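You operate a simulated robot arm through the tools that you are given. There is no shell and no other tool. Be economical: measure what you need, move in short steps, check, and stop when the job is done.

You run a simulated robot arm. Do the job below in one go: nothing can be reset, and whatever is moved stays where it is left.

## Task
Put things in order on the side worktop. At the end: the cream felt buffer stands where the clear salt pack stood; the clear salt pack stands where the beige pastry brush stood; the beige pastry brush stands where the orange tape roll stood; the orange tape roll stands on top of the brown small wooden board; whatever was shut is shut again. Leave all else as you found it, and nothing knocked over.

The check looks at the end state, three seconds after you hand in, the way a careful person would. Anything else that was tipped, shoved, dropped, spilled or broken makes it a failure.

## Robot
A 7-joint arm with a two-finger parallel gripper, fixed in place. Base frame: the origin is at the foot of the arm, x ahead of it, y to its left, z up; the work surface is at about z = 920. Lengths are in mm, angles in degrees, forces in N, time in s.
With the tool pointing down near the work surface it reaches from about 280 to 680 mm from the base axis. Its first joint turns from -66.0 to 66.0 degrees. Payload 1.57 kg.
The tool frame sits at the grasp point between the pads (the TCP): z along the fingers, y along the line on which they close. The tips reach 30 mm beyond it. The gripper opens to 110 mm. The fingers are 24 mm wide and 12 mm thick; the gripper's body (48 by 112 mm) begins 78 mm behind the TCP.
Orientation is that of the tool frame in the base frame, as [roll, pitch, yaw] about the fixed x, y, z axes, in that order (R = Rz(yaw) Ry(pitch) Rx(roll)). With the fingers straight down and closing along the base's y, the tool's x points along the base's -x, its y along +y and its z along -z.

## Interface
- The arm moves only by the tool move_arm. Its argument "commands" is a list that holds one entry, the list of rows, each a list of 7 numbers: the shift along the tool's x, y, z in mm, then the turn, a rotation vector about the tool's x, y, z in degrees, then the closure, from 0 (fully open) to 1 (shut). In form: [[[tx, ty, tz, rx, ry, rz, claw], ...]]. A call has 1 to 10 rows; each row shifts and turns the commanded pose from where the row before left it, along the tool's axes as they then stand. Rows are played at 5 a second. More than 50 mm and 8.6 degrees between two rows, or a gripper value outside its range, and nothing of the call is played. A pose out of reach is approached as far as the arm can. The call stops where the force on the tool passes 40 N (or 10 N more than at its start, if that is more) or the arm is blocked; 0.2 s more then pass. The fingers move at their own pace (about 108 mm/s each) and stop on an object; they squeeze with about 41 N. The grip force told is the motor's: it shows also when the fingers shut on nothing. Time passes only in rows, and 0.2 s behind the last, so rows that do not move let the fingers close. The reply holds the time, the measured pose of the TCP, the force on the tool along the base axes, the opening and the grip force, in the units named above and with some noise.
- Cameras (640 x 400 px; columns grow to the right, rows downward): "scene" is fixed at [182.2, -415.8, 1392.5]; the picture's right is [0.53, -0.85, 0.00], its down [-0.57, -0.35, -0.74] and it looks along [0.63, 0.39, -0.67] (base axes); focal length 271 px, centre (320, 200). "wrist" rides on the gripper at [70, 16, -141] in the tool frame; the picture's right is [-0.23, 0.97, 0.00], its down [-0.86, -0.20, -0.48] and it looks along [-0.47, -0.11, 0.88] (tool axes); focal length 222 px, centre (320, 200).
- snapshot(camera): a new picture of that camera. The clock stands still meanwhile.
- locate(camera, pixels): for up to 12 pixels [column, row] of the newest picture of that camera ("zoom" is the newest enlarged one), the place [x, y, z] in the base frame of the surface seen there, good to about 2 mm. The clock stands still meanwhile.
- close_up(camera, box): a new picture of the part [left, top, right, bottom] of that camera's present view, enlarged. The clock stands still meanwhile.
- finish_job(): hands the job in; it is judged then, once.

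Work in short steps. Measure before you move; look again where a grasp or a placing could have gone wrong, and mend it. You have 80 turns and 34 pictures in all, those below and enlarged ones among them. Open the gripper and draw the arm clear of the work before you hand the job in, unless the task says otherwise; then end with one line.

The tools are called as a command line: name --argument value ..., lists and objects as JSON in quotes. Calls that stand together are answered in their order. move_arm: Moves the arm, as the interface text tells. Its arguments: {"type":"object","properties":{"commands":{"type":"array","items":{"type":"array","items":{"type":"array","items":{"type":"number"}}}}},"required":["commands"]} The other tools are called the same way: snapshot (camera) takes a picture; locate (camera, pixels) gives the place of the surface under pixels of a picture; close_up (camera, box) takes an enlarged picture of a part of a camera's view; finish_job () hands the job in.

At the start:

```text
time: 0.0
position: [340.5, -46.6, 1184.3]
tool_rot: [179.9, 0.0, -180.0]
contact_force: [-0.3, 0.0, -0.4]
width: 109.9
grasp_force: 0.2
```

scene: 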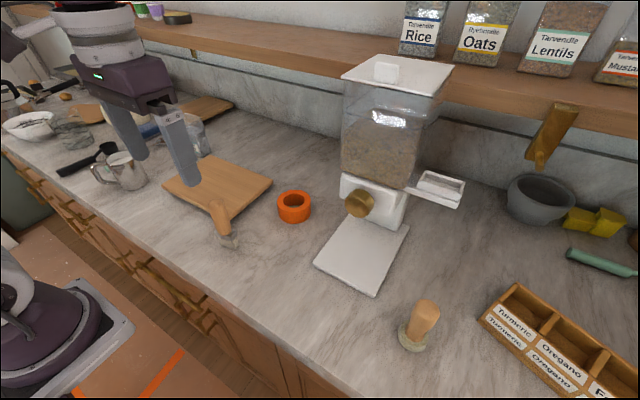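
wrist: 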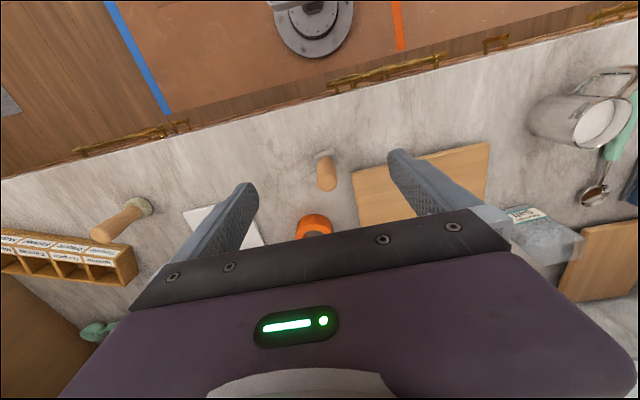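

I'll look closer at the cluster on the left and at the two handled items before moving.

close_up --camera "scene" --box '[0, 80, 320, 280]'

close_up --camera "scene" --box '[320, 200, 640, 400]'

close_up --camera "wrist" --box '[280, 80, 640, 305]'

```text
2.00 times, centred on (160, 180) of scene
```

zoom: 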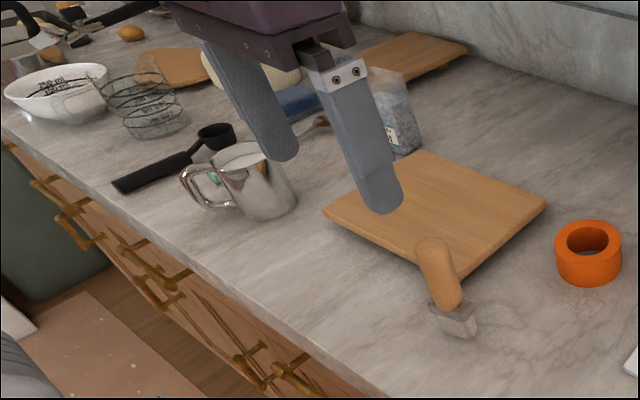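

```text
2.00 times, centred on (480, 300) of scene
```

zoom: 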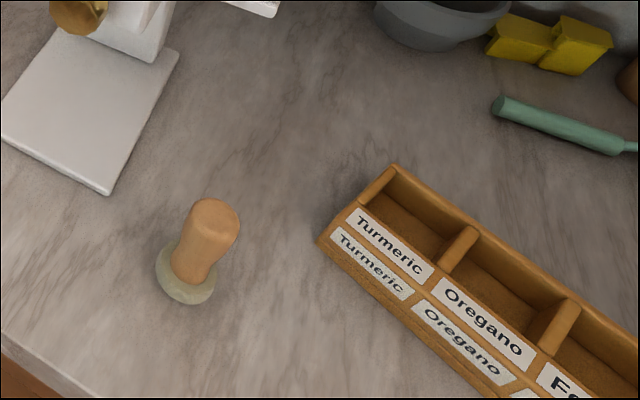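

```text
1.78 times, centred on (460, 192) of wrist
```

zoom: 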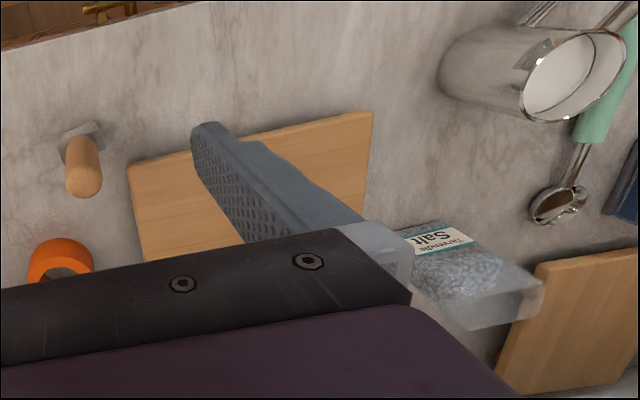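

The felt buffer is the round-footed one near (418,325), the brush the square-bristled one near (225,230), the salt pack at (195,135). I measure these, the tape and the boards.

locate --camera "scene" --pixels '[[427, 306], [400, 335], [425, 346], [218, 206], [228, 240], [294, 197], [294, 218], [272, 182], [164, 186], [225, 155], [235, 102], [203, 120]]'

locate --camera "wrist" --pixels '[[490, 143], [352, 170], [525, 214], [560, 265], [583, 235], [330, 185], [322, 155], [150, 205], [315, 222], [600, 270]]'

```text
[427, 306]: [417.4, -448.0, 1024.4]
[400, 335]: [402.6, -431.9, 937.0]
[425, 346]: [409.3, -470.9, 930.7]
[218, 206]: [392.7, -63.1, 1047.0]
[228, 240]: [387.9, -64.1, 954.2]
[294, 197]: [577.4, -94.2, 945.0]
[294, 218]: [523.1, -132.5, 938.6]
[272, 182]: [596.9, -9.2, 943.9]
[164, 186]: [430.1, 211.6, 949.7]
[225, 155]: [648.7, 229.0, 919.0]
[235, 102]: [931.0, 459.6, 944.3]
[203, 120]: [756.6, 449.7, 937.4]
```

```text
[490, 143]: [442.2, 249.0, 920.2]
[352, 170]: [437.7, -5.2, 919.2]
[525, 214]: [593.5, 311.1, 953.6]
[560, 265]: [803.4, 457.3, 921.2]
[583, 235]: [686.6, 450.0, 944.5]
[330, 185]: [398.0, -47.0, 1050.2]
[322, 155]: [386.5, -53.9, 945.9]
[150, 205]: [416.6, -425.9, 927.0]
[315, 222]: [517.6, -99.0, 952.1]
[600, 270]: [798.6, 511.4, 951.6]
```

Boards and pieces are placed; the dispenser at (380,200) is a tall neighbour of the tape. I measure its extents and the tape's edge, then pull the hand up for a clear view.

locate --camera "scene" --pixels '[[343, 78], [342, 160], [343, 185], [360, 205], [315, 262], [377, 294], [345, 217], [409, 228], [278, 205], [310, 205], [294, 193], [462, 195]]'

move_arm --commands '[[[0, -40, 0, 0, 0, 0, 0], [0, -40, 0, 0, 0, 0, 0], [0, -20, 0, 0, 0, 0, 0]]]'

snapshot --camera "scene"

snapshot --camera "wrist"

```text
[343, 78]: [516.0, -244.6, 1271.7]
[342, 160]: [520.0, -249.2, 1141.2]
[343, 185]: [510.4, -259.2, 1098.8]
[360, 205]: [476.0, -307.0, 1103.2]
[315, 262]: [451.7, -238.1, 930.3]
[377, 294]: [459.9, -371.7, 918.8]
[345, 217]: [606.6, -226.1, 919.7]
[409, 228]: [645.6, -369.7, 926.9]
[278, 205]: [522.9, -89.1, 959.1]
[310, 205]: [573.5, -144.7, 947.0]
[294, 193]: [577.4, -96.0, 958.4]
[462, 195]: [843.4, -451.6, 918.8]
```

```text
time: 0.8
position: [339.8, -147.0, 1182.1]
tool_rot: [180.0, -0.1, -180.0]
contact_force: [1.0, 0.0, -0.4]
width: 109.6
grasp_force: 0.1
```

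```text
28 pictures are left
```

scene: 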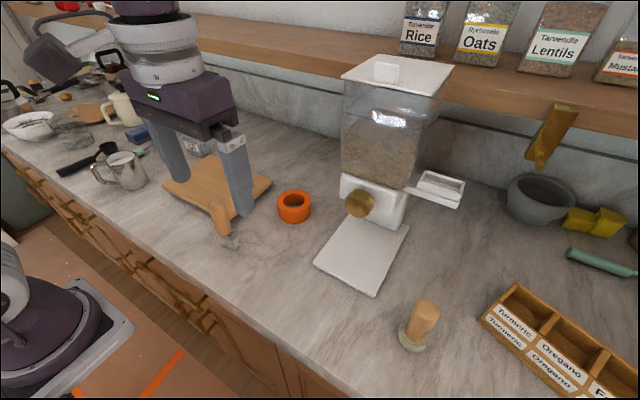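

```text
27 pictures are left
```

wrist: 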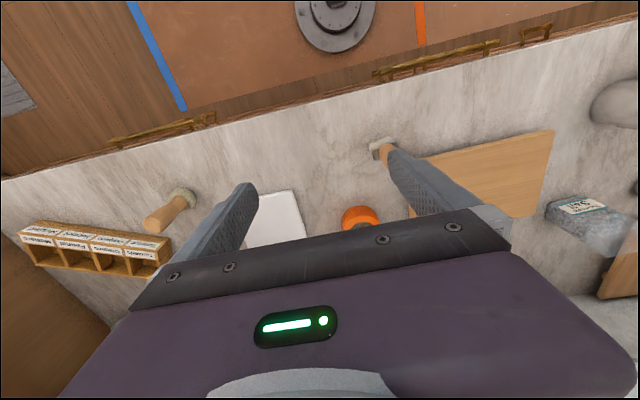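

The tape at (294,206) needs a precise centre; I enlarge it along with the brush and board.

close_up --camera "scene" --box '[150, 140, 342, 260]'

```text
3.33 times, centred on (246, 200) of scene
```

zoom: 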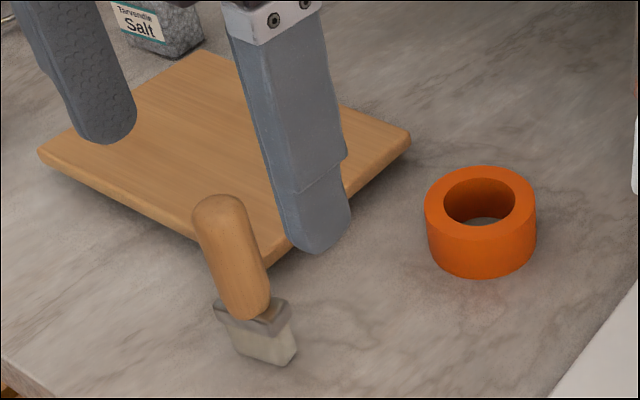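

locate --camera "zoom" --pixels '[[432, 205], [530, 205], [480, 171], [480, 232], [482, 215], [45, 152], [402, 140], [205, 58], [180, 100], [265, 258], [200, 220], [298, 345]]'

locate --camera "zoom" --pixels '[[220, 205], [196, 230], [245, 222], [247, 290], [240, 355], [275, 363], [294, 352], [215, 308], [255, 330], [289, 305], [278, 355], [250, 305]]'

```text
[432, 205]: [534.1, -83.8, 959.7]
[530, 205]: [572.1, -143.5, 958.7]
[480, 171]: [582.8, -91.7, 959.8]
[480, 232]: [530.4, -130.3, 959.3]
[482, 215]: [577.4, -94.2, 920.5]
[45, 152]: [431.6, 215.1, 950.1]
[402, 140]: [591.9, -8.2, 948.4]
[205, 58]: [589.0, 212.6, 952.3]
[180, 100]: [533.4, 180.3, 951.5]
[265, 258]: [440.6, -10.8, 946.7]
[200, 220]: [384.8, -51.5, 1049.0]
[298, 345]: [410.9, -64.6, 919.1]
```

```text
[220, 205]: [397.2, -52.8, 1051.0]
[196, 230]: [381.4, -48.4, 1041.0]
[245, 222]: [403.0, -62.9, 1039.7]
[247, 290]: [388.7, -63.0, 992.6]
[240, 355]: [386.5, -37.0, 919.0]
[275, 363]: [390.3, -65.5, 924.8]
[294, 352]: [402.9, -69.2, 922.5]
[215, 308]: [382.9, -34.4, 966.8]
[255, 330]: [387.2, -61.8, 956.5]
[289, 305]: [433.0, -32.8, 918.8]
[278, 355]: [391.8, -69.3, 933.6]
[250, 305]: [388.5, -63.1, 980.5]
```

Tape: centre about (555,-112), radius 35, top 960. Board x 432–592, y -10–214, top 950. I go over the tape and down to just above it.

move_arm --commands '[[[-45, 35, 0, 0, 0, 0, 0], [-45, 0, 0, 0, 0, 0, 0], [-45, 0, 0, 0, 0, 0, 0], [-45, 0, 0, 0, 0, 0, 0], [-35, 0, 0, 0, 0, 0, 0], [0, 0, 45, 0, 0, 0, 0], [0, 0, 45, 0, 0, 0, 0], [0, 0, 45, 0, 0, 0, 0], [0, 0, 30, 0, 0, 0, 0]]]'

close_up --camera "scene" --box '[150, 100, 406, 260]'

```text
refused: row 1 steps farther than a row can; nothing moved
```

```text
2.50 times, centred on (278, 180) of scene
```

zoom: 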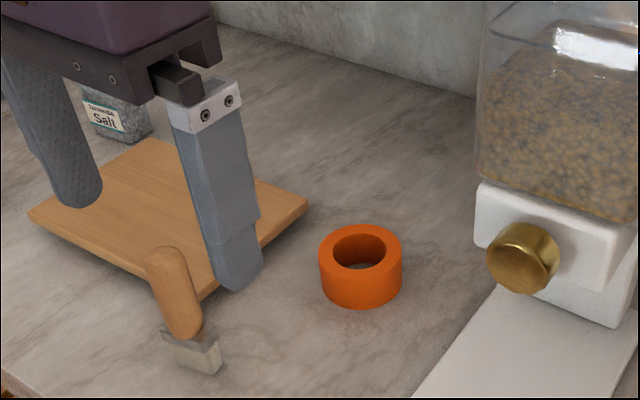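

The first row was over 50 mm in all; I split it up.

move_arm --commands '[[[-43, 7, 0, 0, 0, 0, 0], [-43, 7, 0, 0, 0, 0, 0], [-43, 7, 0, 0, 0, 0, 0], [-43, 7, 0, 0, 0, 0, 0], [-43, 7, 0, 0, 0, 0, 0], [0, 0, 45, 0, 0, 0, 0], [0, 0, 45, 0, 0, 0, 0], [0, 0, 40, 0, 0, 0, 0], [0, 0, 30, 0, 0, 0, 0]]]'

close_up --camera "scene" --box '[150, 100, 406, 260]'

```text
time: 2.8
position: [557.9, -111.2, 1025.7]
tool_rot: [-180.0, -0.1, -179.9]
contact_force: [-0.4, -0.5, 0.7]
width: 109.9
grasp_force: 0.0
```

```text
2.50 times, centred on (278, 180) of scene
```

zoom: 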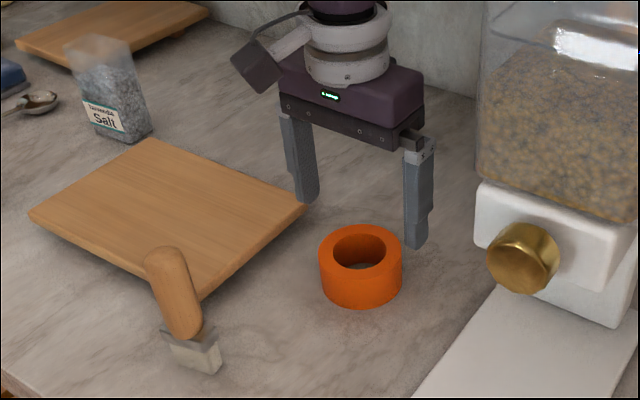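

Aligned over the tape; the salt pack shows clearly at zoom (115,90). I measure it, then lower 71 mm and close.

locate --camera "zoom" --pixels '[[83, 100], [97, 134], [126, 141], [151, 127], [128, 45], [65, 45], [85, 60], [110, 60], [132, 60], [125, 130], [140, 100], [105, 115]]'

move_arm --commands '[[[0, 0, 40, 0, 0, 0, 0], [0, 0, 31, 0, 0, 0, 0], [0, 0, 0, 0, 0, 0, 0.6], [0, 0, 0, 0, 0, 0, 0.6], [0, 0, 0, 0, 0, 0, 0.6]]]'

```text
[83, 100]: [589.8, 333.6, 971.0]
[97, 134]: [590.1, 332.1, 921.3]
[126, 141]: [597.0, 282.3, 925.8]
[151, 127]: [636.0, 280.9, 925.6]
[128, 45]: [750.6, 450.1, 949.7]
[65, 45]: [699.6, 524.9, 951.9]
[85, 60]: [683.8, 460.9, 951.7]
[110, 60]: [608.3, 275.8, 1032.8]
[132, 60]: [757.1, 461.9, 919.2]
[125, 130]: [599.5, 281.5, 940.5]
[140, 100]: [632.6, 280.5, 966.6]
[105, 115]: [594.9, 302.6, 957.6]
```

```text
time: 4.0
position: [556.3, -110.7, 950.8]
tool_rot: [180.0, 0.0, 179.9]
contact_force: [0.6, 1.0, 0.2]
width: 70.4
grasp_force: 40.6
```

Tape gripped (70 mm). Lift and carry to above the board centre.

move_arm --commands '[[[0, 0, -30, 0, 0, 0, 0.6], [0, 0, -40, 0, 0, 0, 0.6], [0, 0, -30, 0, 0, 0, 0.6], [8, 40, 0, 0, 0, 0, 0.6], [9, 43, 0, 0, 0, 0, 0.6], [9, 43, 0, 0, 0, 0, 0.6], [9, 43, 0, 0, 0, 0, 0.6], [9, 43, 0, 0, 0, 0, 0.6]]]'

close_up --camera "scene" --box '[150, 100, 406, 260]'

```text
time: 5.8
position: [512.3, 100.2, 1049.6]
tool_rot: [180.0, 0.1, -180.0]
contact_force: [-0.5, 0.1, -0.3]
width: 44.0
grasp_force: 0.1
```

```text
2.50 times, centred on (278, 180) of scene
```

zoom: 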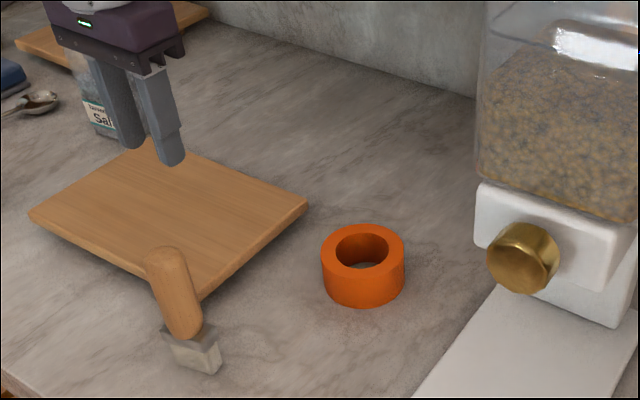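

The tape slipped out and still stands at zoom (362,265), barely moved. I remeasure it.

locate --camera "zoom" --pixels '[[325, 255], [400, 255], [362, 228], [362, 277], [336, 238], [390, 274], [390, 238], [334, 272], [338, 252], [388, 252], [362, 236], [362, 267]]'

```text
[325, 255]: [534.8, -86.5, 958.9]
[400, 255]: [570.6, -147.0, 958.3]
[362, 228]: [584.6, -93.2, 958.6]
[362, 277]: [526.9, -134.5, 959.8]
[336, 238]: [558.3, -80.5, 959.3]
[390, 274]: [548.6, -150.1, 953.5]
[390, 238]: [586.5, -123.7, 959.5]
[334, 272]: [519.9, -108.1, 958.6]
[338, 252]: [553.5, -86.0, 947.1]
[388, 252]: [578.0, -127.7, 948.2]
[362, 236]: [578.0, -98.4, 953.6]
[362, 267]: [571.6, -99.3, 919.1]
```

Tape now centred at (554,-115). I go back and regrip with full closure, then lift slowly and check.

move_arm --commands '[[[-8, -43, 0, 0, 0, 0, 0], [-8, -43, 0, 0, 0, 0, 0], [-9, -43, 0, 0, 0, 0, 0], [-8, -43, 0, 0, 0, 0, 0], [-8, -43, 0, 0, 0, 0, 0], [0, 0, 40, 0, 0, 0, 0], [0, 0, 40, 0, 0, 0, 0], [0, 0, 20, 0, 0, 0, 0], [0, 0, 0, 0, 0, 0, 0]]]'

move_arm --commands '[[[0, 0, 0, 0, 0, 0, 1], [0, 0, 0, 0, 0, 0, 1], [0, 0, 0, 0, 0, 0, 1], [0, 0, 0, 0, 0, 0, 1], [0, 0, -4, 0, 0, 0, 1], [0, 0, -4, 0, 0, 0, 1], [0, 0, -4, 0, 0, 0, 1]]]'

```text
time: 7.8
position: [553.0, -115.6, 953.7]
tool_rot: [-180.0, -0.1, -179.9]
contact_force: [0.6, 0.5, -0.3]
width: 109.7
grasp_force: 0.0
```

```text
time: 9.4
position: [552.3, -115.5, 965.7]
tool_rot: [-179.9, 0.0, 180.0]
contact_force: [0.7, -0.6, -1.5]
width: 69.1
grasp_force: 40.7
```

Still holding, with -1.5 N on the tool. I go on up gently and check.

move_arm --commands '[[[0, 0, -6, 0, 0, 0, 1], [0, 0, -8, 0, 0, 0, 1], [0, 0, -10, 0, 0, 0, 1], [0, 0, -10, 0, 0, 0, 1], [0, 0, -10, 0, 0, 0, 1]]]'

close_up --camera "scene" --box '[150, 100, 406, 260]'

```text
time: 10.6
position: [551.8, -116.1, 1009.9]
tool_rot: [-179.9, 0.1, -180.0]
contact_force: [0.5, -0.4, -1.2]
width: 68.9
grasp_force: 40.9
```

```text
2.50 times, centred on (278, 180) of scene
```

zoom: 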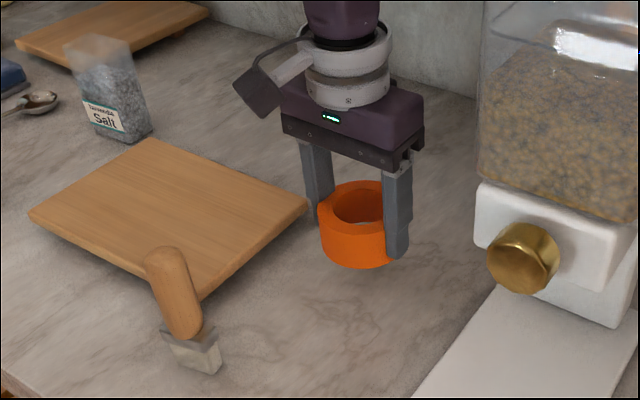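

It is up. I check how the tape sits between the fingers.

locate --camera "zoom" --pixels '[[322, 215], [360, 184], [358, 232], [340, 228], [375, 231], [330, 250], [360, 266], [375, 184], [397, 200], [310, 200]]'

```text
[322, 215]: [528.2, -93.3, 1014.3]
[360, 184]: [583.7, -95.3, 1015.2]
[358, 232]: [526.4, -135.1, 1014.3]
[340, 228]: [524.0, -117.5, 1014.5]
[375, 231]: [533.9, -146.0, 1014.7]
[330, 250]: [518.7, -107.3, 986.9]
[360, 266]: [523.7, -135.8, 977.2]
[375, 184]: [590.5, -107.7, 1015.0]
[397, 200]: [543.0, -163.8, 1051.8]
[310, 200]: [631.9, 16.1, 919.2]
```

Level and centred. Lift a bit more, then carry smoothly to the board.

move_arm --commands '[[[0, 0, -15, 0, 0, 0, 1], [0, 0, -15, 0, 0, 0, 1], [5, 20, 0, 0, 0, 0, 1], [5, 27, 0, 0, 0, 0, 1], [5, 30, 0, 0, 0, 0, 1], [5, 30, 0, 0, 0, 0, 1], [5, 30, 0, 0, 0, 0, 1], [5, 30, 0, 0, 0, 0, 1], [5, 27, 0, 0, 0, 0, 1], [5, 22, 0, 0, 0, 0, 1]]]'

move_arm --commands '[[[0, 0, 15, 0, 0, 0, 1], [0, 0, 15, 0, 0, 0, 1], [0, 0, 10, 0, 0, 0, 1], [0, 0, 8, 0, 0, 0, 1]]]'

close_up --camera "scene" --box '[118, 80, 374, 240]'

```text
time: 12.8
position: [511.2, 99.0, 1039.4]
tool_rot: [-180.0, -0.1, 180.0]
contact_force: [0.5, -0.3, -1.9]
width: 68.8
grasp_force: 40.9
```

```text
time: 13.8
position: [511.1, 100.5, 990.4]
tool_rot: [179.9, 0.0, 180.0]
contact_force: [-0.7, 1.0, -0.5]
width: 68.6
grasp_force: 40.8
```

```text
2.50 times, centred on (246, 160) of scene
```

zoom: 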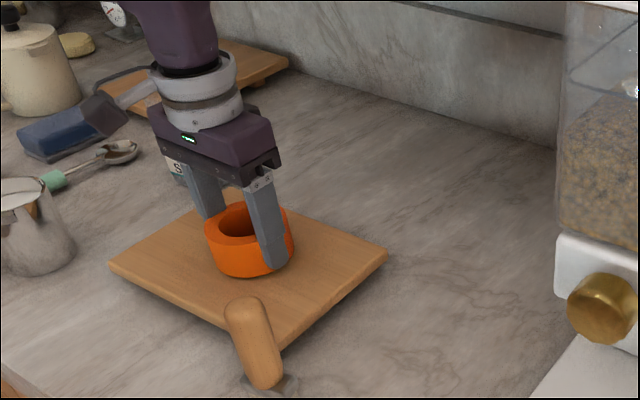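

A few mm above the board. I ease down, release and rise.

move_arm --commands '[[[0, 0, 3, 0, 0, 0, 1], [0, 0, 2, 0, 0, 0, 1], [0, 0, 0, 0, 0, 0, 1]]]'

locate --camera "zoom" --pixels '[[215, 236], [240, 245], [238, 276]]'

```text
time: 14.6
position: [511.8, 99.7, 986.5]
tool_rot: [-179.9, 0.1, -180.0]
contact_force: [0.6, -0.5, 0.7]
width: 68.9
grasp_force: 40.9
```

```text
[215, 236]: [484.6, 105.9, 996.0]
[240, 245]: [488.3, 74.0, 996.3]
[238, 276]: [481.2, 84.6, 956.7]
```

move_arm --commands '[[[0, 0, 2, 0, 0, 0, 1], [0, 0, 0, 0, 0, 0, 1]]]'

move_arm --commands '[[[0, 0, 0, 0, 0, 0, 0.2], [0, 0, 0, 0, 0, 0, 0.1], [0, 0, 0, 0, 0, 0, 0], [0, 0, -20, 0, 0, 0, 0], [0, 0, -40, 0, 0, 0, 0], [0, 0, -40, 0, 0, 0, 0], [0, 0, -40, 0, 0, 0, 0]]]'

close_up --camera "scene" --box '[118, 100, 374, 260]'

```text
time: 15.2
position: [511.6, 98.6, 986.3]
tool_rot: [-179.9, 0.2, -180.0]
contact_force: [-8.9, -0.8, 38.3]
width: 69.2
grasp_force: 40.6
```

```text
time: 16.8
position: [513.5, 102.1, 1125.0]
tool_rot: [-180.0, 0.1, -180.0]
contact_force: [-0.4, 0.1, -0.5]
width: 110.2
grasp_force: 0.0
```

```text
2.50 times, centred on (246, 180) of scene
```

zoom: 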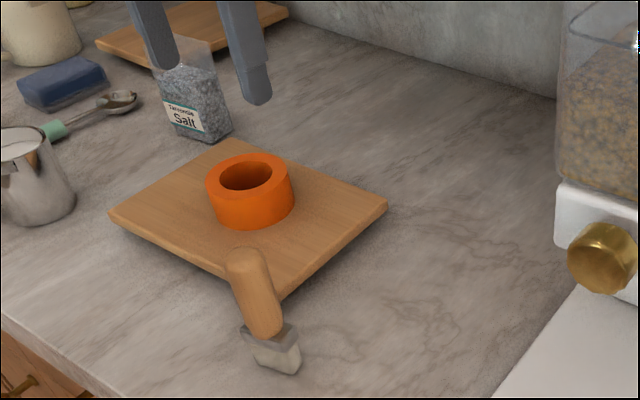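

Tape sits on the board. Next the brush at zoom (265,310): I enlarge and measure its foot and handle.

close_up --camera "scene" --box '[190, 185, 270, 255]'

```text
5.71 times, centred on (230, 220) of scene
```

zoom: 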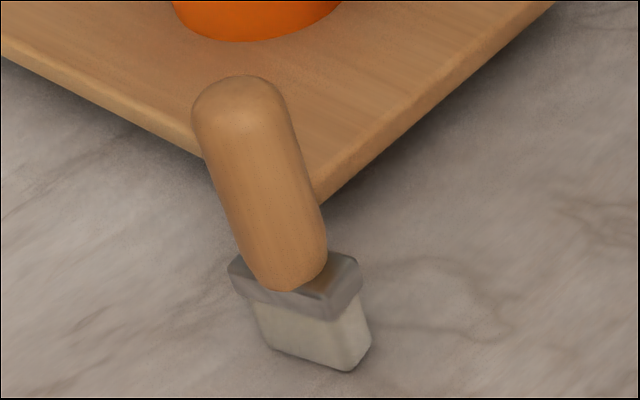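

locate --camera "zoom" --pixels '[[240, 85], [205, 150], [280, 125], [215, 190], [300, 180], [255, 160], [234, 262], [300, 300], [355, 262], [262, 335], [345, 364], [368, 340]]'

locate --camera "zoom" --pixels '[[315, 200], [270, 80], [445, 105], [321, 304], [348, 259], [245, 258], [352, 310], [325, 240]]'

```text
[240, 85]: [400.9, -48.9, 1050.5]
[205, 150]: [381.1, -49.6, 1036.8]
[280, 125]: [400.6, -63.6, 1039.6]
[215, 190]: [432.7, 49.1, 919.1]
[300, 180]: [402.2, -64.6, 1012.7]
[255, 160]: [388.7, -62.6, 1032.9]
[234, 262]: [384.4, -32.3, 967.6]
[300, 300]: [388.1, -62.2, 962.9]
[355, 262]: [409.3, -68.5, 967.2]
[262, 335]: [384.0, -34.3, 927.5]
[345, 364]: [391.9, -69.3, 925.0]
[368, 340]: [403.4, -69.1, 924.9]
```

```text
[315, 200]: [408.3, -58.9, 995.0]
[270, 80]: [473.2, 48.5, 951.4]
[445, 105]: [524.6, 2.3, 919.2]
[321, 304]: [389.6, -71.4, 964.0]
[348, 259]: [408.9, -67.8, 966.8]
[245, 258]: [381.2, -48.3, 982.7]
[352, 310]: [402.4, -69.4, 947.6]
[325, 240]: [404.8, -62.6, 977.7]
```

Brush centre ≈(396,-51), handle top 1050, ferrule top 967. I go over it and lower to handle height.

move_arm --commands '[[[23, -30, 0, 0, 0, 0, 0], [23, -30, 0, 0, 0, 0, 0], [23, -31, 0, 0, 0, 0, 0], [24, -31, 0, 0, 0, 0, 0], [24, -31, 0, 0, 0, 0, 0], [0, 0, 40, 0, 0, 0, 0], [0, 0, 40, 0, 0, 0, 0], [0, 0, 40, 0, 0, 0, 0], [0, 0, 0, 0, 0, 0, 0]]]'

move_arm --commands '[[[0, 0, 0, 0, 0, 0, 1], [0, 0, 0, 0, 0, 0, 1], [0, 0, 0, 0, 0, 0, 1], [0, 0, 0, 0, 0, 0, 1], [0, 0, -4, 0, 0, 0, 1], [0, 0, -6, 0, 0, 0, 1], [0, 0, -8, 0, 0, 0, 1]]]'

close_up --camera "scene" --box '[134, 120, 326, 260]'

```text
time: 18.8
position: [397.7, -51.5, 1003.8]
tool_rot: [-179.9, 0.1, -180.0]
contact_force: [0.8, 0.0, -0.8]
width: 109.8
grasp_force: 0.1
```

```text
time: 20.4
position: [396.9, -53.5, 1021.9]
tool_rot: [-180.0, 0.0, 180.0]
contact_force: [-0.5, 0.0, -0.8]
width: 28.7
grasp_force: 38.4
```

```text
2.86 times, centred on (230, 190) of scene
```

zoom: 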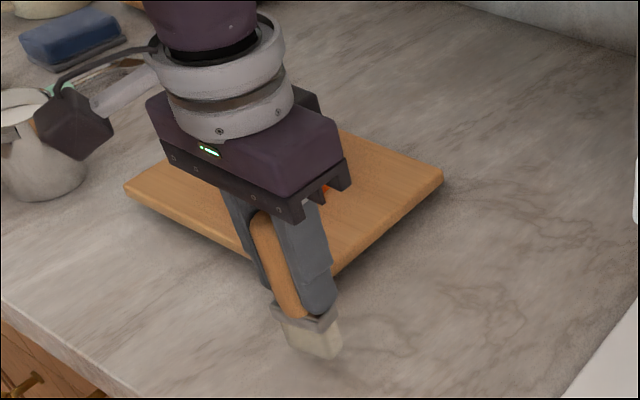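

Gripped at 28.7 mm; I check that the foot has risen and stays upright.

locate --camera "zoom" --pixels '[[323, 355], [290, 343], [276, 310], [318, 325], [338, 312], [262, 225], [290, 290]]'

```text
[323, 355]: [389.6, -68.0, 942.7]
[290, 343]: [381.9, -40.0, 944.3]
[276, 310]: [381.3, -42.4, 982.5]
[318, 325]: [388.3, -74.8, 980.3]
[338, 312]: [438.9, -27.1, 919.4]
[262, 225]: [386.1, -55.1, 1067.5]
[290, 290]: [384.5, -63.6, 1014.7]
```

Held upright, foot at ~940. Carry to the tape's old spot (555,-112).

move_arm --commands '[[[0, 0, -15, 0, 0, 0, 1], [0, 0, -15, 0, 0, 0, 1], [-18, -7, 0, 0, 0, 0, 1], [-28, -10, 0, 0, 0, 0, 1], [-32, -12, 0, 0, 0, 0, 1], [-32, -12, 0, 0, 0, 0, 1], [-28, -10, 0, 0, 0, 0, 1], [-20, -8, 0, 0, 0, 0, 1], [0, 0, 0, 0, 0, 0, 1]]]'

move_arm --commands '[[[0, 0, 15, 0, 0, 0, 1], [0, 0, 15, 0, 0, 0, 1], [0, 0, 10, 0, 0, 0, 1], [0, 0, 4, 0, 0, 0, 1], [0, 0, 0, 0, 0, 0, 1]]]'

close_up --camera "scene" --box '[214, 120, 374, 240]'

```text
time: 22.4
position: [552.5, -110.9, 1050.3]
tool_rot: [179.9, 0.0, -180.0]
contact_force: [-0.3, -1.2, -0.2]
width: 28.8
grasp_force: 39.3
```

```text
time: 23.6
position: [551.2, -110.8, 1007.9]
tool_rot: [-179.9, -0.1, -180.0]
contact_force: [-1.2, -1.0, -0.1]
width: 28.7
grasp_force: 38.7
```

```text
3.33 times, centred on (294, 180) of scene
```

zoom: 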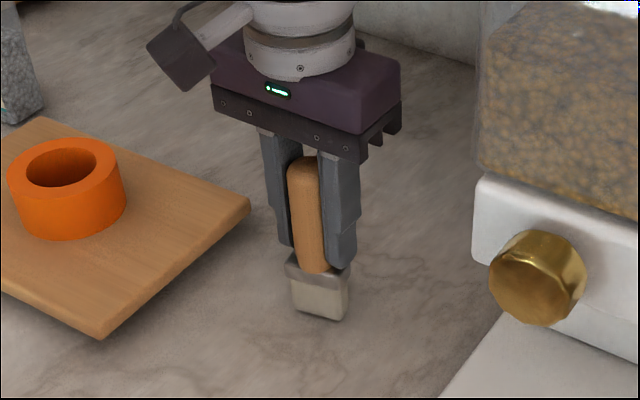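

locate --camera "zoom" --pixels '[[287, 272], [332, 290], [349, 275], [294, 306], [332, 320], [345, 312], [105, 332], [245, 205]]'

```text
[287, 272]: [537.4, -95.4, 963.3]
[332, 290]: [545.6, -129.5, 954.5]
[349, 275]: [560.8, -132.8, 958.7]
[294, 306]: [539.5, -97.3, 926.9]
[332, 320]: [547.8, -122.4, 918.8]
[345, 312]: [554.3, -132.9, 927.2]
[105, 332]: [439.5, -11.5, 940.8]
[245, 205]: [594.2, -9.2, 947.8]
```

The foot is ~5 mm short in x; I correct, then ease down to contact.

move_arm --commands '[[[0, 0, -5, 0, 0, 0, 1], [-5, 1, 0, 0, 0, 0, 1], [0, 0, 5, 0, 0, 0, 1], [0, 0, 2, 0, 0, 0, 1], [0, 0, 1, 0, 0, 0, 1], [0, 0, 1, 0, 0, 0, 1]]]'

```text
time: 25.0
position: [556.6, -109.5, 1005.3]
tool_rot: [180.0, 0.1, 180.0]
contact_force: [-2.6, 1.0, 9.9]
width: 28.5
grasp_force: 38.3
```

Contact at 10 N: the brush stands. Release and rise straight up.

move_arm --commands '[[[0, 0, 0, 0, 0, 0, 0.5], [0, 0, 0, 0, 0, 0, 0.3], [0, 0, 0, 0, 0, 0, 0], [0, 0, -30, 0, 0, 0, 0], [0, 0, -45, 0, 0, 0, 0], [0, 0, -45, 0, 0, 0, 0], [0, 0, -45, 0, 0, 0, 0]]]'

close_up --camera "scene" --box '[150, 90, 342, 230]'

```text
time: 26.6
position: [557.9, -110.4, 1169.4]
tool_rot: [180.0, -0.1, 179.9]
contact_force: [-0.5, 0.0, 0.3]
width: 110.4
grasp_force: 0.1
```

```text
2.86 times, centred on (246, 160) of scene
```

zoom: 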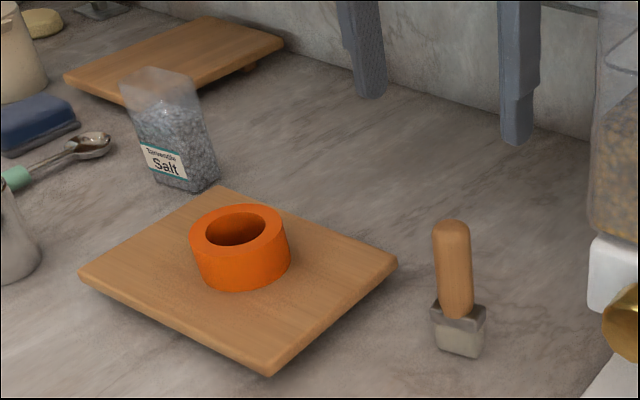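

Brush stands upright. Now the salt pack at zoom (175,130), measured in detail.

locate --camera "zoom" --pixels '[[122, 85], [160, 95], [196, 90], [135, 72], [180, 72], [140, 140], [183, 180], [155, 178], [186, 192], [219, 176], [205, 130], [165, 125]]'

locate --camera "zoom" --pixels '[[435, 303], [470, 329], [484, 308], [440, 348], [470, 357], [270, 370], [82, 275], [240, 60], [110, 145], [142, 100], [190, 105], [175, 105]]'

```text
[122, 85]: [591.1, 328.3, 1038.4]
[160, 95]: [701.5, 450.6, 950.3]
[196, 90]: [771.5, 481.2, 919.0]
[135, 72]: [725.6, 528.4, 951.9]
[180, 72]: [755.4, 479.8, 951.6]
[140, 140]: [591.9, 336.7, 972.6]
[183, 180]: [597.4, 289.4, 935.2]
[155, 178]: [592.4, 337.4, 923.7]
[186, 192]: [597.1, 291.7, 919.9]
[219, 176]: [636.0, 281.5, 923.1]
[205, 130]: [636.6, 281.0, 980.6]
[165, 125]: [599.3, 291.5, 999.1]
```

```text
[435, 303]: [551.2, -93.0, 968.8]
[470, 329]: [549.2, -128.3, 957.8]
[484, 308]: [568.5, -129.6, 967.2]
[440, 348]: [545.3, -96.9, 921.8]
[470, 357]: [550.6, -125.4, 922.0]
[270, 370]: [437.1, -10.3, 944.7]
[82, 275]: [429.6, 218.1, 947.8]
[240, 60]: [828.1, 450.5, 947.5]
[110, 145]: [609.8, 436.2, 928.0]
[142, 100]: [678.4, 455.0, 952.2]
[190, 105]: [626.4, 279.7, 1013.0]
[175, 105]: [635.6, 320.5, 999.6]
```

Salt pack: front face ~(591,337)–(598,284), centre ≈(616,309), top ≈1040, turned ~7°; it is near the reach limit. I move near it at height, short of full reach.

move_arm --commands '[[[0, 42, 0, 0, 0, 0, 0], [0, 42, 0, 0, 0, 0, 0], [0, 42, 0, 0, 0, 0, 0], [0, 42, 0, 0, 0, 0, 0], [0, 42, 0, 0, 0, 0, 0], [0, 42, 0, 0, 0, 0, 0], [0, 42, 0, 0, 0, 0, 0], [0, 42, 0, 0, 0, 0, 0], [0, 42, 0, 0, 0, 0, 0], [0, 41, 0, 0, 0, -7, 0]]]'

close_up --camera "scene" --box '[86, 40, 278, 180]'

snapshot --camera "wrist"

```text
time: 28.8
position: [535.5, 280.0, 1165.8]
tool_rot: [-177.4, -0.1, -172.9]
contact_force: [-1.2, 0.0, 0.2]
width: 110.0
grasp_force: 0.1
out of reach, approached as far as the arm can: row 9, 10
```

```text
2.86 times, centred on (182, 110) of scene
```

zoom: 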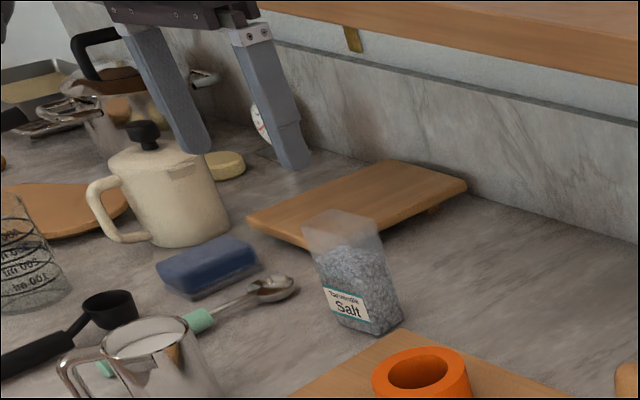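

```text
14 pictures are left
```

wrist: 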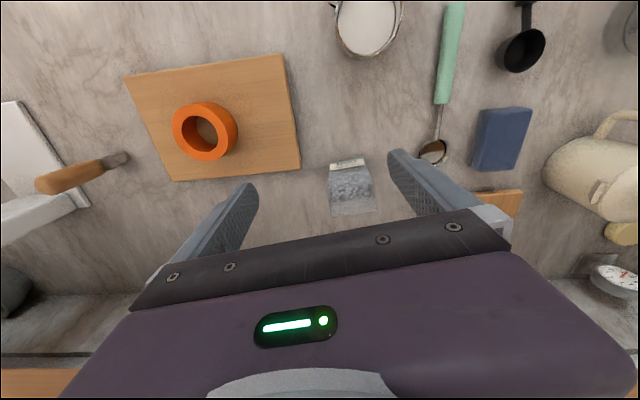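

Out of reach at this height; lower down reach grows. I'll descend short of the pack and approach it horizontally from the front, so I check the neighbours' positions.

locate --camera "wrist" --pixels '[[370, 50], [400, 20], [335, 20], [433, 150], [445, 85], [475, 165], [490, 112], [350, 163], [373, 205], [330, 212], [300, 165], [500, 200]]'

locate --camera "zoom" --pixels '[[152, 320], [195, 385], [285, 280], [250, 300], [310, 228], [332, 215], [378, 232], [312, 245], [345, 238], [372, 243], [165, 280], [252, 262]]'

```text
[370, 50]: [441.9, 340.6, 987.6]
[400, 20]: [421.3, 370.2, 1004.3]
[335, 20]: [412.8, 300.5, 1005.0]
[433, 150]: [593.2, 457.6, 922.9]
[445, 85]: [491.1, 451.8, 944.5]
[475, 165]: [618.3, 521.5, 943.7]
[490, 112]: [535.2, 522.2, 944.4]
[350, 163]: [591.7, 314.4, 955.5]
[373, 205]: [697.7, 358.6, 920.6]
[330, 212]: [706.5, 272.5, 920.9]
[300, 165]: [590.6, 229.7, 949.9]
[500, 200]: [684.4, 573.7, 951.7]
```

```text
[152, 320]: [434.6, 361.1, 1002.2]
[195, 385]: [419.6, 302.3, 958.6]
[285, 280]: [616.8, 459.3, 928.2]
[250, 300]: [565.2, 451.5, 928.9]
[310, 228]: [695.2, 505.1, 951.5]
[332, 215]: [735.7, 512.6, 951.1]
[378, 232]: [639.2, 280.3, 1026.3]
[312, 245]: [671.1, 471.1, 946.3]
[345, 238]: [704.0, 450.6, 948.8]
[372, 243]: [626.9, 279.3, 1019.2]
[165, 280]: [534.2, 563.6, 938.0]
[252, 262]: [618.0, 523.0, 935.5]
```

Mug (x<450, y 300–370) and spoon (y>450) are clear of the path. Back off and descend in steps.

move_arm --commands '[[[40, 0, 0, 0, 0, 0, 0], [0, 0, 40, 0, 0, 0, 0], [0, 0, 40, 0, 0, 0, 0], [0, 0, 0, 0, 0, 0, 0]]]'

```text
time: 29.8
position: [494.2, 273.9, 1087.4]
tool_rot: [-180.0, 0.0, -173.0]
contact_force: [0.1, -0.5, -0.8]
width: 110.1
grasp_force: 0.1
```

Now at (494,274). Shift 20 mm along tool y to line up with the pack, and descend to z≈982, then come forward partly.

move_arm --commands '[[[0, 20, 20, 0, 0, 0, 0], [0, 0, 40, 0, 0, 0, 0], [0, 0, 45, 0, 0, 0, 0], [-30, 0, 0, 0, 0, 0, 0], [-30, 0, 0, 0, 0, 0, 0], [0, 0, 0, 0, 0, 0, 0]]]'

close_up --camera "scene" --box '[118, 80, 278, 200]'

close_up --camera "wrist" --box '[200, 60, 456, 220]'

```text
time: 31.2
position: [552.1, 302.8, 982.3]
tool_rot: [-180.0, 0.0, -173.0]
contact_force: [0.1, -0.1, 0.0]
width: 109.8
grasp_force: 0.1
```

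```text
3.33 times, centred on (198, 140) of scene
```

zoom: 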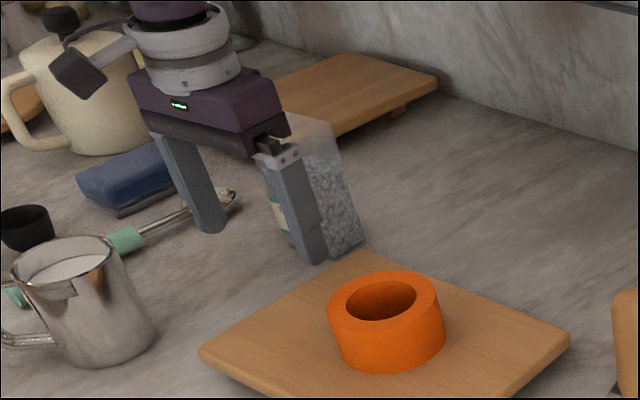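

```text
2.50 times, centred on (328, 140) of wrist
```

zoom: 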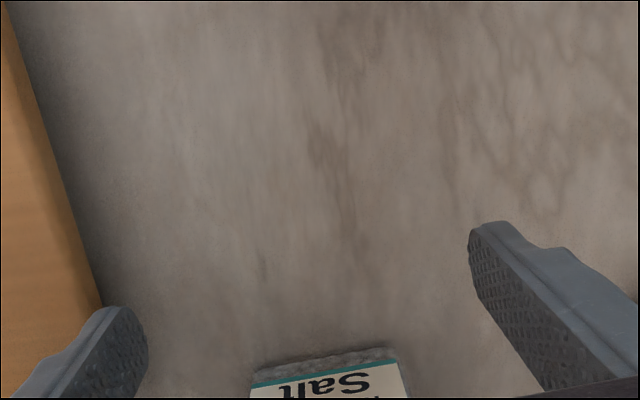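

Pack sits between the finger planes. I verify its top height against the gripper body (bottom ≈1060) before going forward.

locate --camera "zoom" --pixels '[[290, 112], [400, 82], [359, 242]]'

close_up --camera "scene" --box '[170, 95, 220, 150]'

```text
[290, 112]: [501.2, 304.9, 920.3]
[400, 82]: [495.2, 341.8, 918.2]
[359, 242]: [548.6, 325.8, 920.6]
```

```text
7.27 times, centred on (195, 122) of scene
```

zoom: 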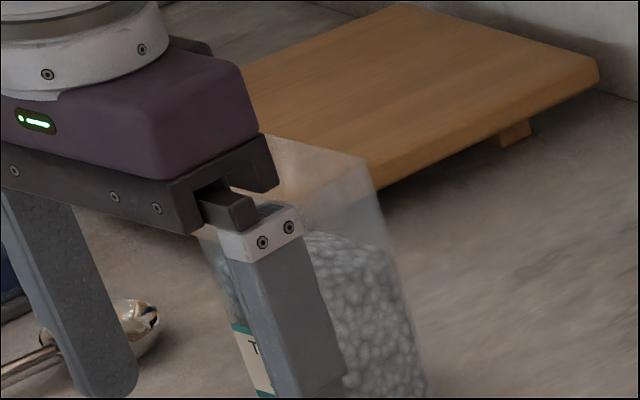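

locate --camera "zoom" --pixels '[[368, 168], [362, 180], [360, 195], [345, 165], [375, 200], [280, 140], [320, 152], [385, 270], [400, 300], [330, 180]]'

```text
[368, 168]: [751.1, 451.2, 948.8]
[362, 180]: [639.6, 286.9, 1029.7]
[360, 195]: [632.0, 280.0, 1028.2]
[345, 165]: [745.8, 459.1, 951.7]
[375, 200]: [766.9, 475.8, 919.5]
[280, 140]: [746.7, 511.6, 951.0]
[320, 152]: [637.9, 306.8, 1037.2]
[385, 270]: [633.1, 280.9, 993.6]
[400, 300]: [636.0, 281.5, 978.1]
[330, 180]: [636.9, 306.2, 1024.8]
```

Pack top ≈1040, so 20 mm under the body. Forward 52 mm in small steps, open.

move_arm --commands '[[[-15, -2, 0, 0, 0, 0, 0], [-15, 0, 0, 0, 0, 0, 0], [-12, 0, 0, 0, 0, 0, 0], [-10, 0, 0, 0, 0, 0, 0], [0, 0, 0, 0, 0, 0, 0]]]'

close_up --camera "scene" --box '[150, 80, 246, 160]'

```text
time: 32.4
position: [595.6, 311.6, 982.2]
tool_rot: [-179.7, -0.2, -171.3]
contact_force: [-0.1, 0.0, 0.0]
width: 110.0
grasp_force: 0.1
out of reach, approached as far as the arm can: row 4
```

```text
5.00 times, centred on (198, 120) of scene
```

zoom: 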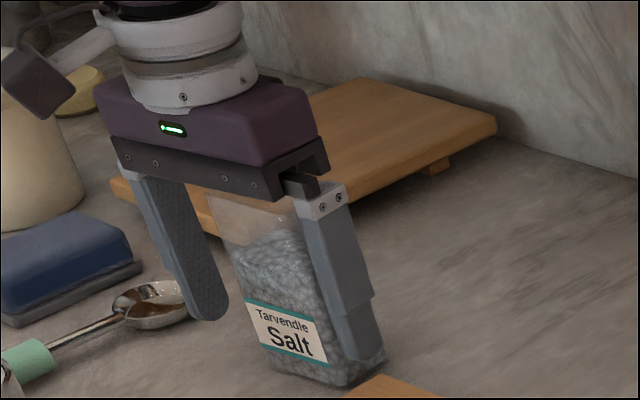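

Reach ended at (596,312), fingertips only just along the pack. I lean the fingers 12° outward, recentre laterally, then gain ~15 mm forward.

move_arm --commands '[[[3, -3, 0, 0, -6, 0, 0], [0, -3, 0, 0, -6, 0, 0], [-9, 0, 2, 0, 0, 1, 0], [-9, 0, 2, 0, 0, 0, 0], [0, 0, 0, 0, 0, 0, 0]]]'

close_up --camera "wrist" --box '[200, 100, 456, 260]'

```text
time: 33.6
position: [620.7, 301.8, 980.1]
tool_rot: [179.8, 12.1, -174.0]
contact_force: [0.0, 0.6, -0.3]
width: 110.1
grasp_force: 0.0
```

```text
2.50 times, centred on (328, 180) of wrist
```

zoom: 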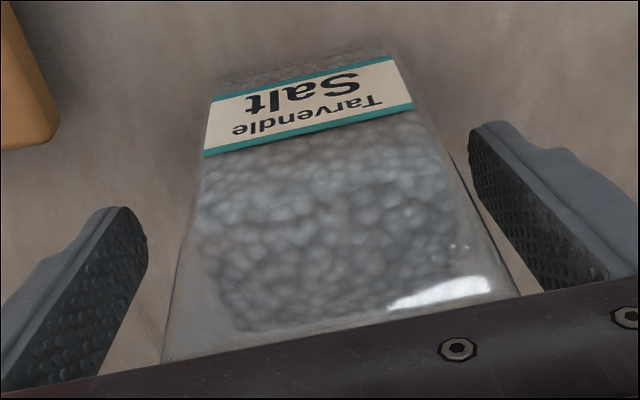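

The pack lies 5–6 mm toward tool +y (gaps 75 vs 35 px). I recentre and close, then check.

move_arm --commands '[[[2, 6, 0, 0, 0, 0, 0], [0, 0, 0, 0, 0, 0, 0.3], [0, 0, 0, 0, 0, 0, 1], [0, 0, 0, 0, 0, 0, 1], [0, 0, 0, 0, 0, 0, 1], [0, 0, 0, 0, 0, 0, 1]]]'

```text
time: 35.0
position: [617.3, 307.3, 980.5]
tool_rot: [179.8, 12.0, -173.9]
contact_force: [0.1, 0.7, 0.3]
width: 65.7
grasp_force: 41.3
```

Gripped at 66 mm. Lift straight up a little and check.

move_arm --commands '[[[-0.6, 0, -3, 0, 0, 0, 1], [-0.8, 0, -4, 0, 0, 0, 1], [-1, 0, -5, 0, 0, 0, 1], [3, 0, -7, 0, 0, 0, 1], [5, 0, -7, 0, 0, 0, 1], [0, 0, 0, 0, 0, 0, 1]]]'

close_up --camera "scene" --box '[134, 80, 262, 180]'

```text
time: 36.4
position: [605.5, 308.0, 1004.8]
tool_rot: [179.8, 12.0, -174.0]
contact_force: [-0.9, 0.4, -1.8]
width: 65.7
grasp_force: 40.9
```

```text
4.00 times, centred on (198, 130) of scene
```

zoom: 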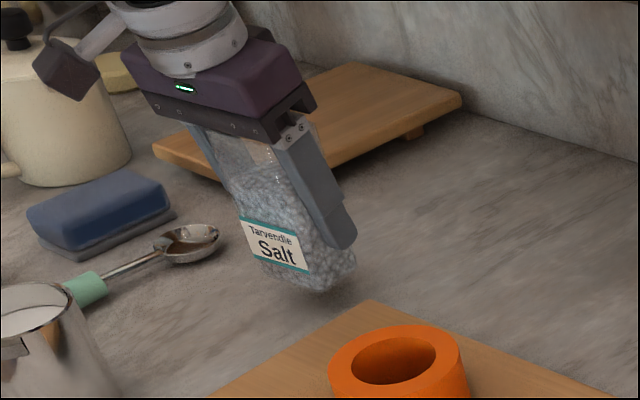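

Pack is in the air. Draw it back and up, clear of mug and tape height.

move_arm --commands '[[[14.5, 0, -18.4, 0, 0, 0, 1], [14.5, 0, -18.4, 0, 0, 0, 1], [14.5, 0, -18.4, 0, 0, 0, 1], [14.5, 0, -18.4, 0, 0, 0, 1], [14.5, 0, -18.4, 0, 0, 0, 1], [0, 0, 0, 0, 0, 0, 1]]]'

close_up --camera "scene" --box '[102, 60, 262, 180]'

```text
time: 37.8
position: [518.5, 295.9, 1078.1]
tool_rot: [179.8, 12.0, -174.0]
contact_force: [0.1, -0.5, -2.1]
width: 66.0
grasp_force: 40.7
```

```text
3.33 times, centred on (182, 120) of scene
```

zoom: 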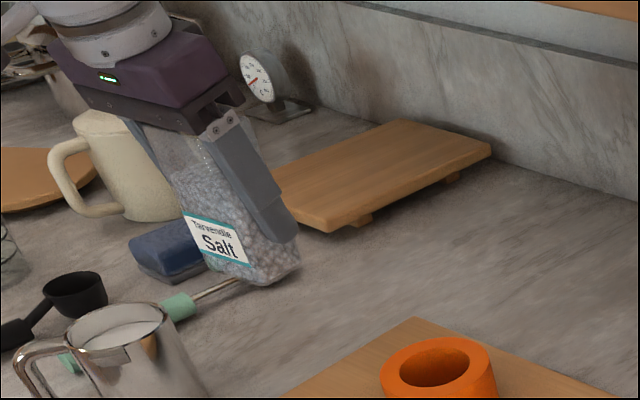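

locate --camera "zoom" --pixels '[[170, 150], [200, 180], [190, 225], [235, 245], [215, 264], [250, 278], [268, 285], [298, 270], [205, 255]]'

```text
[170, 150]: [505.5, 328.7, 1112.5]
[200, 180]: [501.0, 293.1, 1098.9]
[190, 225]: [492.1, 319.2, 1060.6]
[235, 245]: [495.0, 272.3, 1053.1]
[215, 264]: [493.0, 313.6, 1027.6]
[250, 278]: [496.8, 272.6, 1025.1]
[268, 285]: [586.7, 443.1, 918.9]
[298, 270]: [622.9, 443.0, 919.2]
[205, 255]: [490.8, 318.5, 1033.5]
```

The pack has swung ~8° (top outward) about the finger axis; I'll correct it before placing. Carry to above the brush's old spot.

move_arm --commands '[[[10, -22, -2.2, 0, 0, 0, 1], [15.5, -33, -3.3, 0, 0, 0, 1], [17, -36, -3.6, 0, 0, 0, 1], [17, -36, -3.6, 0, 0, 0, 1], [17, -36, -3.6, 0, 0, 0, 1], [17, -36, -3.6, 0, 0, 0, 1], [17, -36, -3.6, 0, 0, 0, 1], [17, -36, -3.6, 0, 0, 0, 1], [15.5, -36, -3.3, 0, 0, 0, 1], [10, -25.5, -2.2, 0, 0, 0, 1]]]'

close_up --camera "scene" --box '[134, 100, 326, 240]'

```text
time: 40.0
position: [396.8, -51.3, 1078.3]
tool_rot: [179.8, 12.0, -174.0]
contact_force: [0.6, -0.5, -1.6]
width: 65.7
grasp_force: 40.6
```

```text
2.86 times, centred on (230, 170) of scene
```

zoom: 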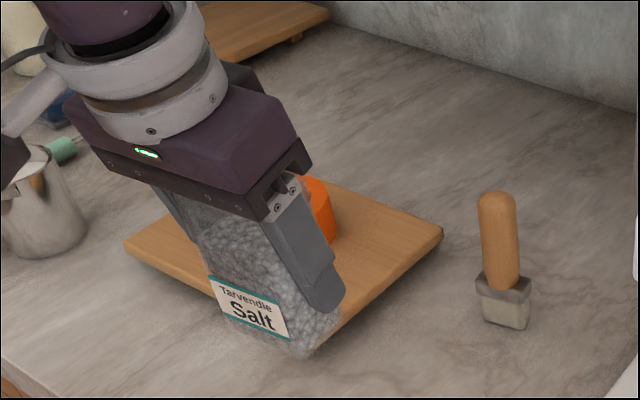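

locate --camera "zoom" --pixels '[[195, 220], [225, 230], [245, 245], [212, 285], [285, 335], [230, 270], [265, 290], [222, 308], [290, 355], [255, 335], [318, 345], [339, 318]]'

```text
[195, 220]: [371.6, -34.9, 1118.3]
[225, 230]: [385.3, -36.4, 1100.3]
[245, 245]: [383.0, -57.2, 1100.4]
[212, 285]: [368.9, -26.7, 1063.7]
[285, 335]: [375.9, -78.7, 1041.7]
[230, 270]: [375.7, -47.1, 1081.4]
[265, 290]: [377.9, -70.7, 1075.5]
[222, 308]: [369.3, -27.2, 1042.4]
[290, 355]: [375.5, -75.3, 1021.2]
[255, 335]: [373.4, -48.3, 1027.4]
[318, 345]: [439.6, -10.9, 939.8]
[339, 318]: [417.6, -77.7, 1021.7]
```

The pack's bottom corners read 1021/1022 and front edge is vertical, so it is upright (the earlier points were through clear plastic). Shift (+4,+3.5) and lower.

move_arm --commands '[[[-4.2, 3.1, 0.9, 0, 0, 0, 1], [4.2, 0, 19.6, 0, 0, 0, 1], [4.2, 0, 19.6, 0, 0, 0, 1], [4.2, 0, 19.6, 0, 0, 0, 1], [4.2, 0, 19.6, 0, 0, 0, 1], [2.1, 0, 9.8, 0, 0, 0, 1], [0, 0, 0, 0, 0, 0, 1]]]'

close_up --camera "scene" --box '[166, 160, 294, 260]'

```text
time: 41.6
position: [401.1, -46.2, 987.4]
tool_rot: [179.8, 12.0, -173.9]
contact_force: [-0.2, -0.2, -1.6]
width: 65.5
grasp_force: 40.9
```

```text
4.00 times, centred on (230, 210) of scene
```

zoom: 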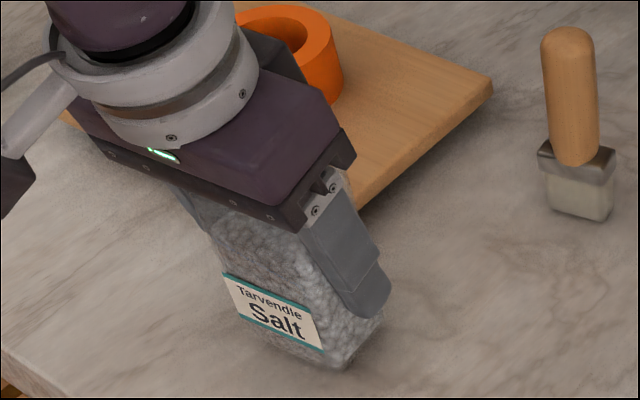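

Now ease down to contact in small steps.

locate --camera "zoom" --pixels '[[322, 348], [336, 366], [380, 325], [228, 300], [245, 325], [265, 338]]'

move_arm --commands '[[[0.6, 0, 3, 0, 0, 0, 1], [0.4, 0, 2, 0, 0, 0, 1], [0.2, 0, 1, 0, 0, 0, 1], [0, 0, 0, 0, 0, 0, 1]]]'

```text
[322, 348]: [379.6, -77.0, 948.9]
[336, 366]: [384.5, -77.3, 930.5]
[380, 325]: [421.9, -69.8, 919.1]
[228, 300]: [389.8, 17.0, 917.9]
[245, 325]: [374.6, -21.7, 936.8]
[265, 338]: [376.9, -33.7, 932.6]
```

```text
time: 42.6
position: [401.5, -47.2, 980.8]
tool_rot: [179.8, 12.0, -174.1]
contact_force: [-1.1, -0.5, -1.8]
width: 65.6
grasp_force: 41.3
```

move_arm --commands '[[[0.2, 0, 1, 0, 0, 0, 1], [0.2, 0, 1, 0, 0, 0, 1], [0, 0, 0, 0, 0, 0, 1]]]'

```text
time: 43.4
position: [401.8, -46.7, 979.0]
tool_rot: [179.8, 12.1, -174.0]
contact_force: [-4.8, 0.3, 27.5]
width: 65.8
grasp_force: 40.8
```

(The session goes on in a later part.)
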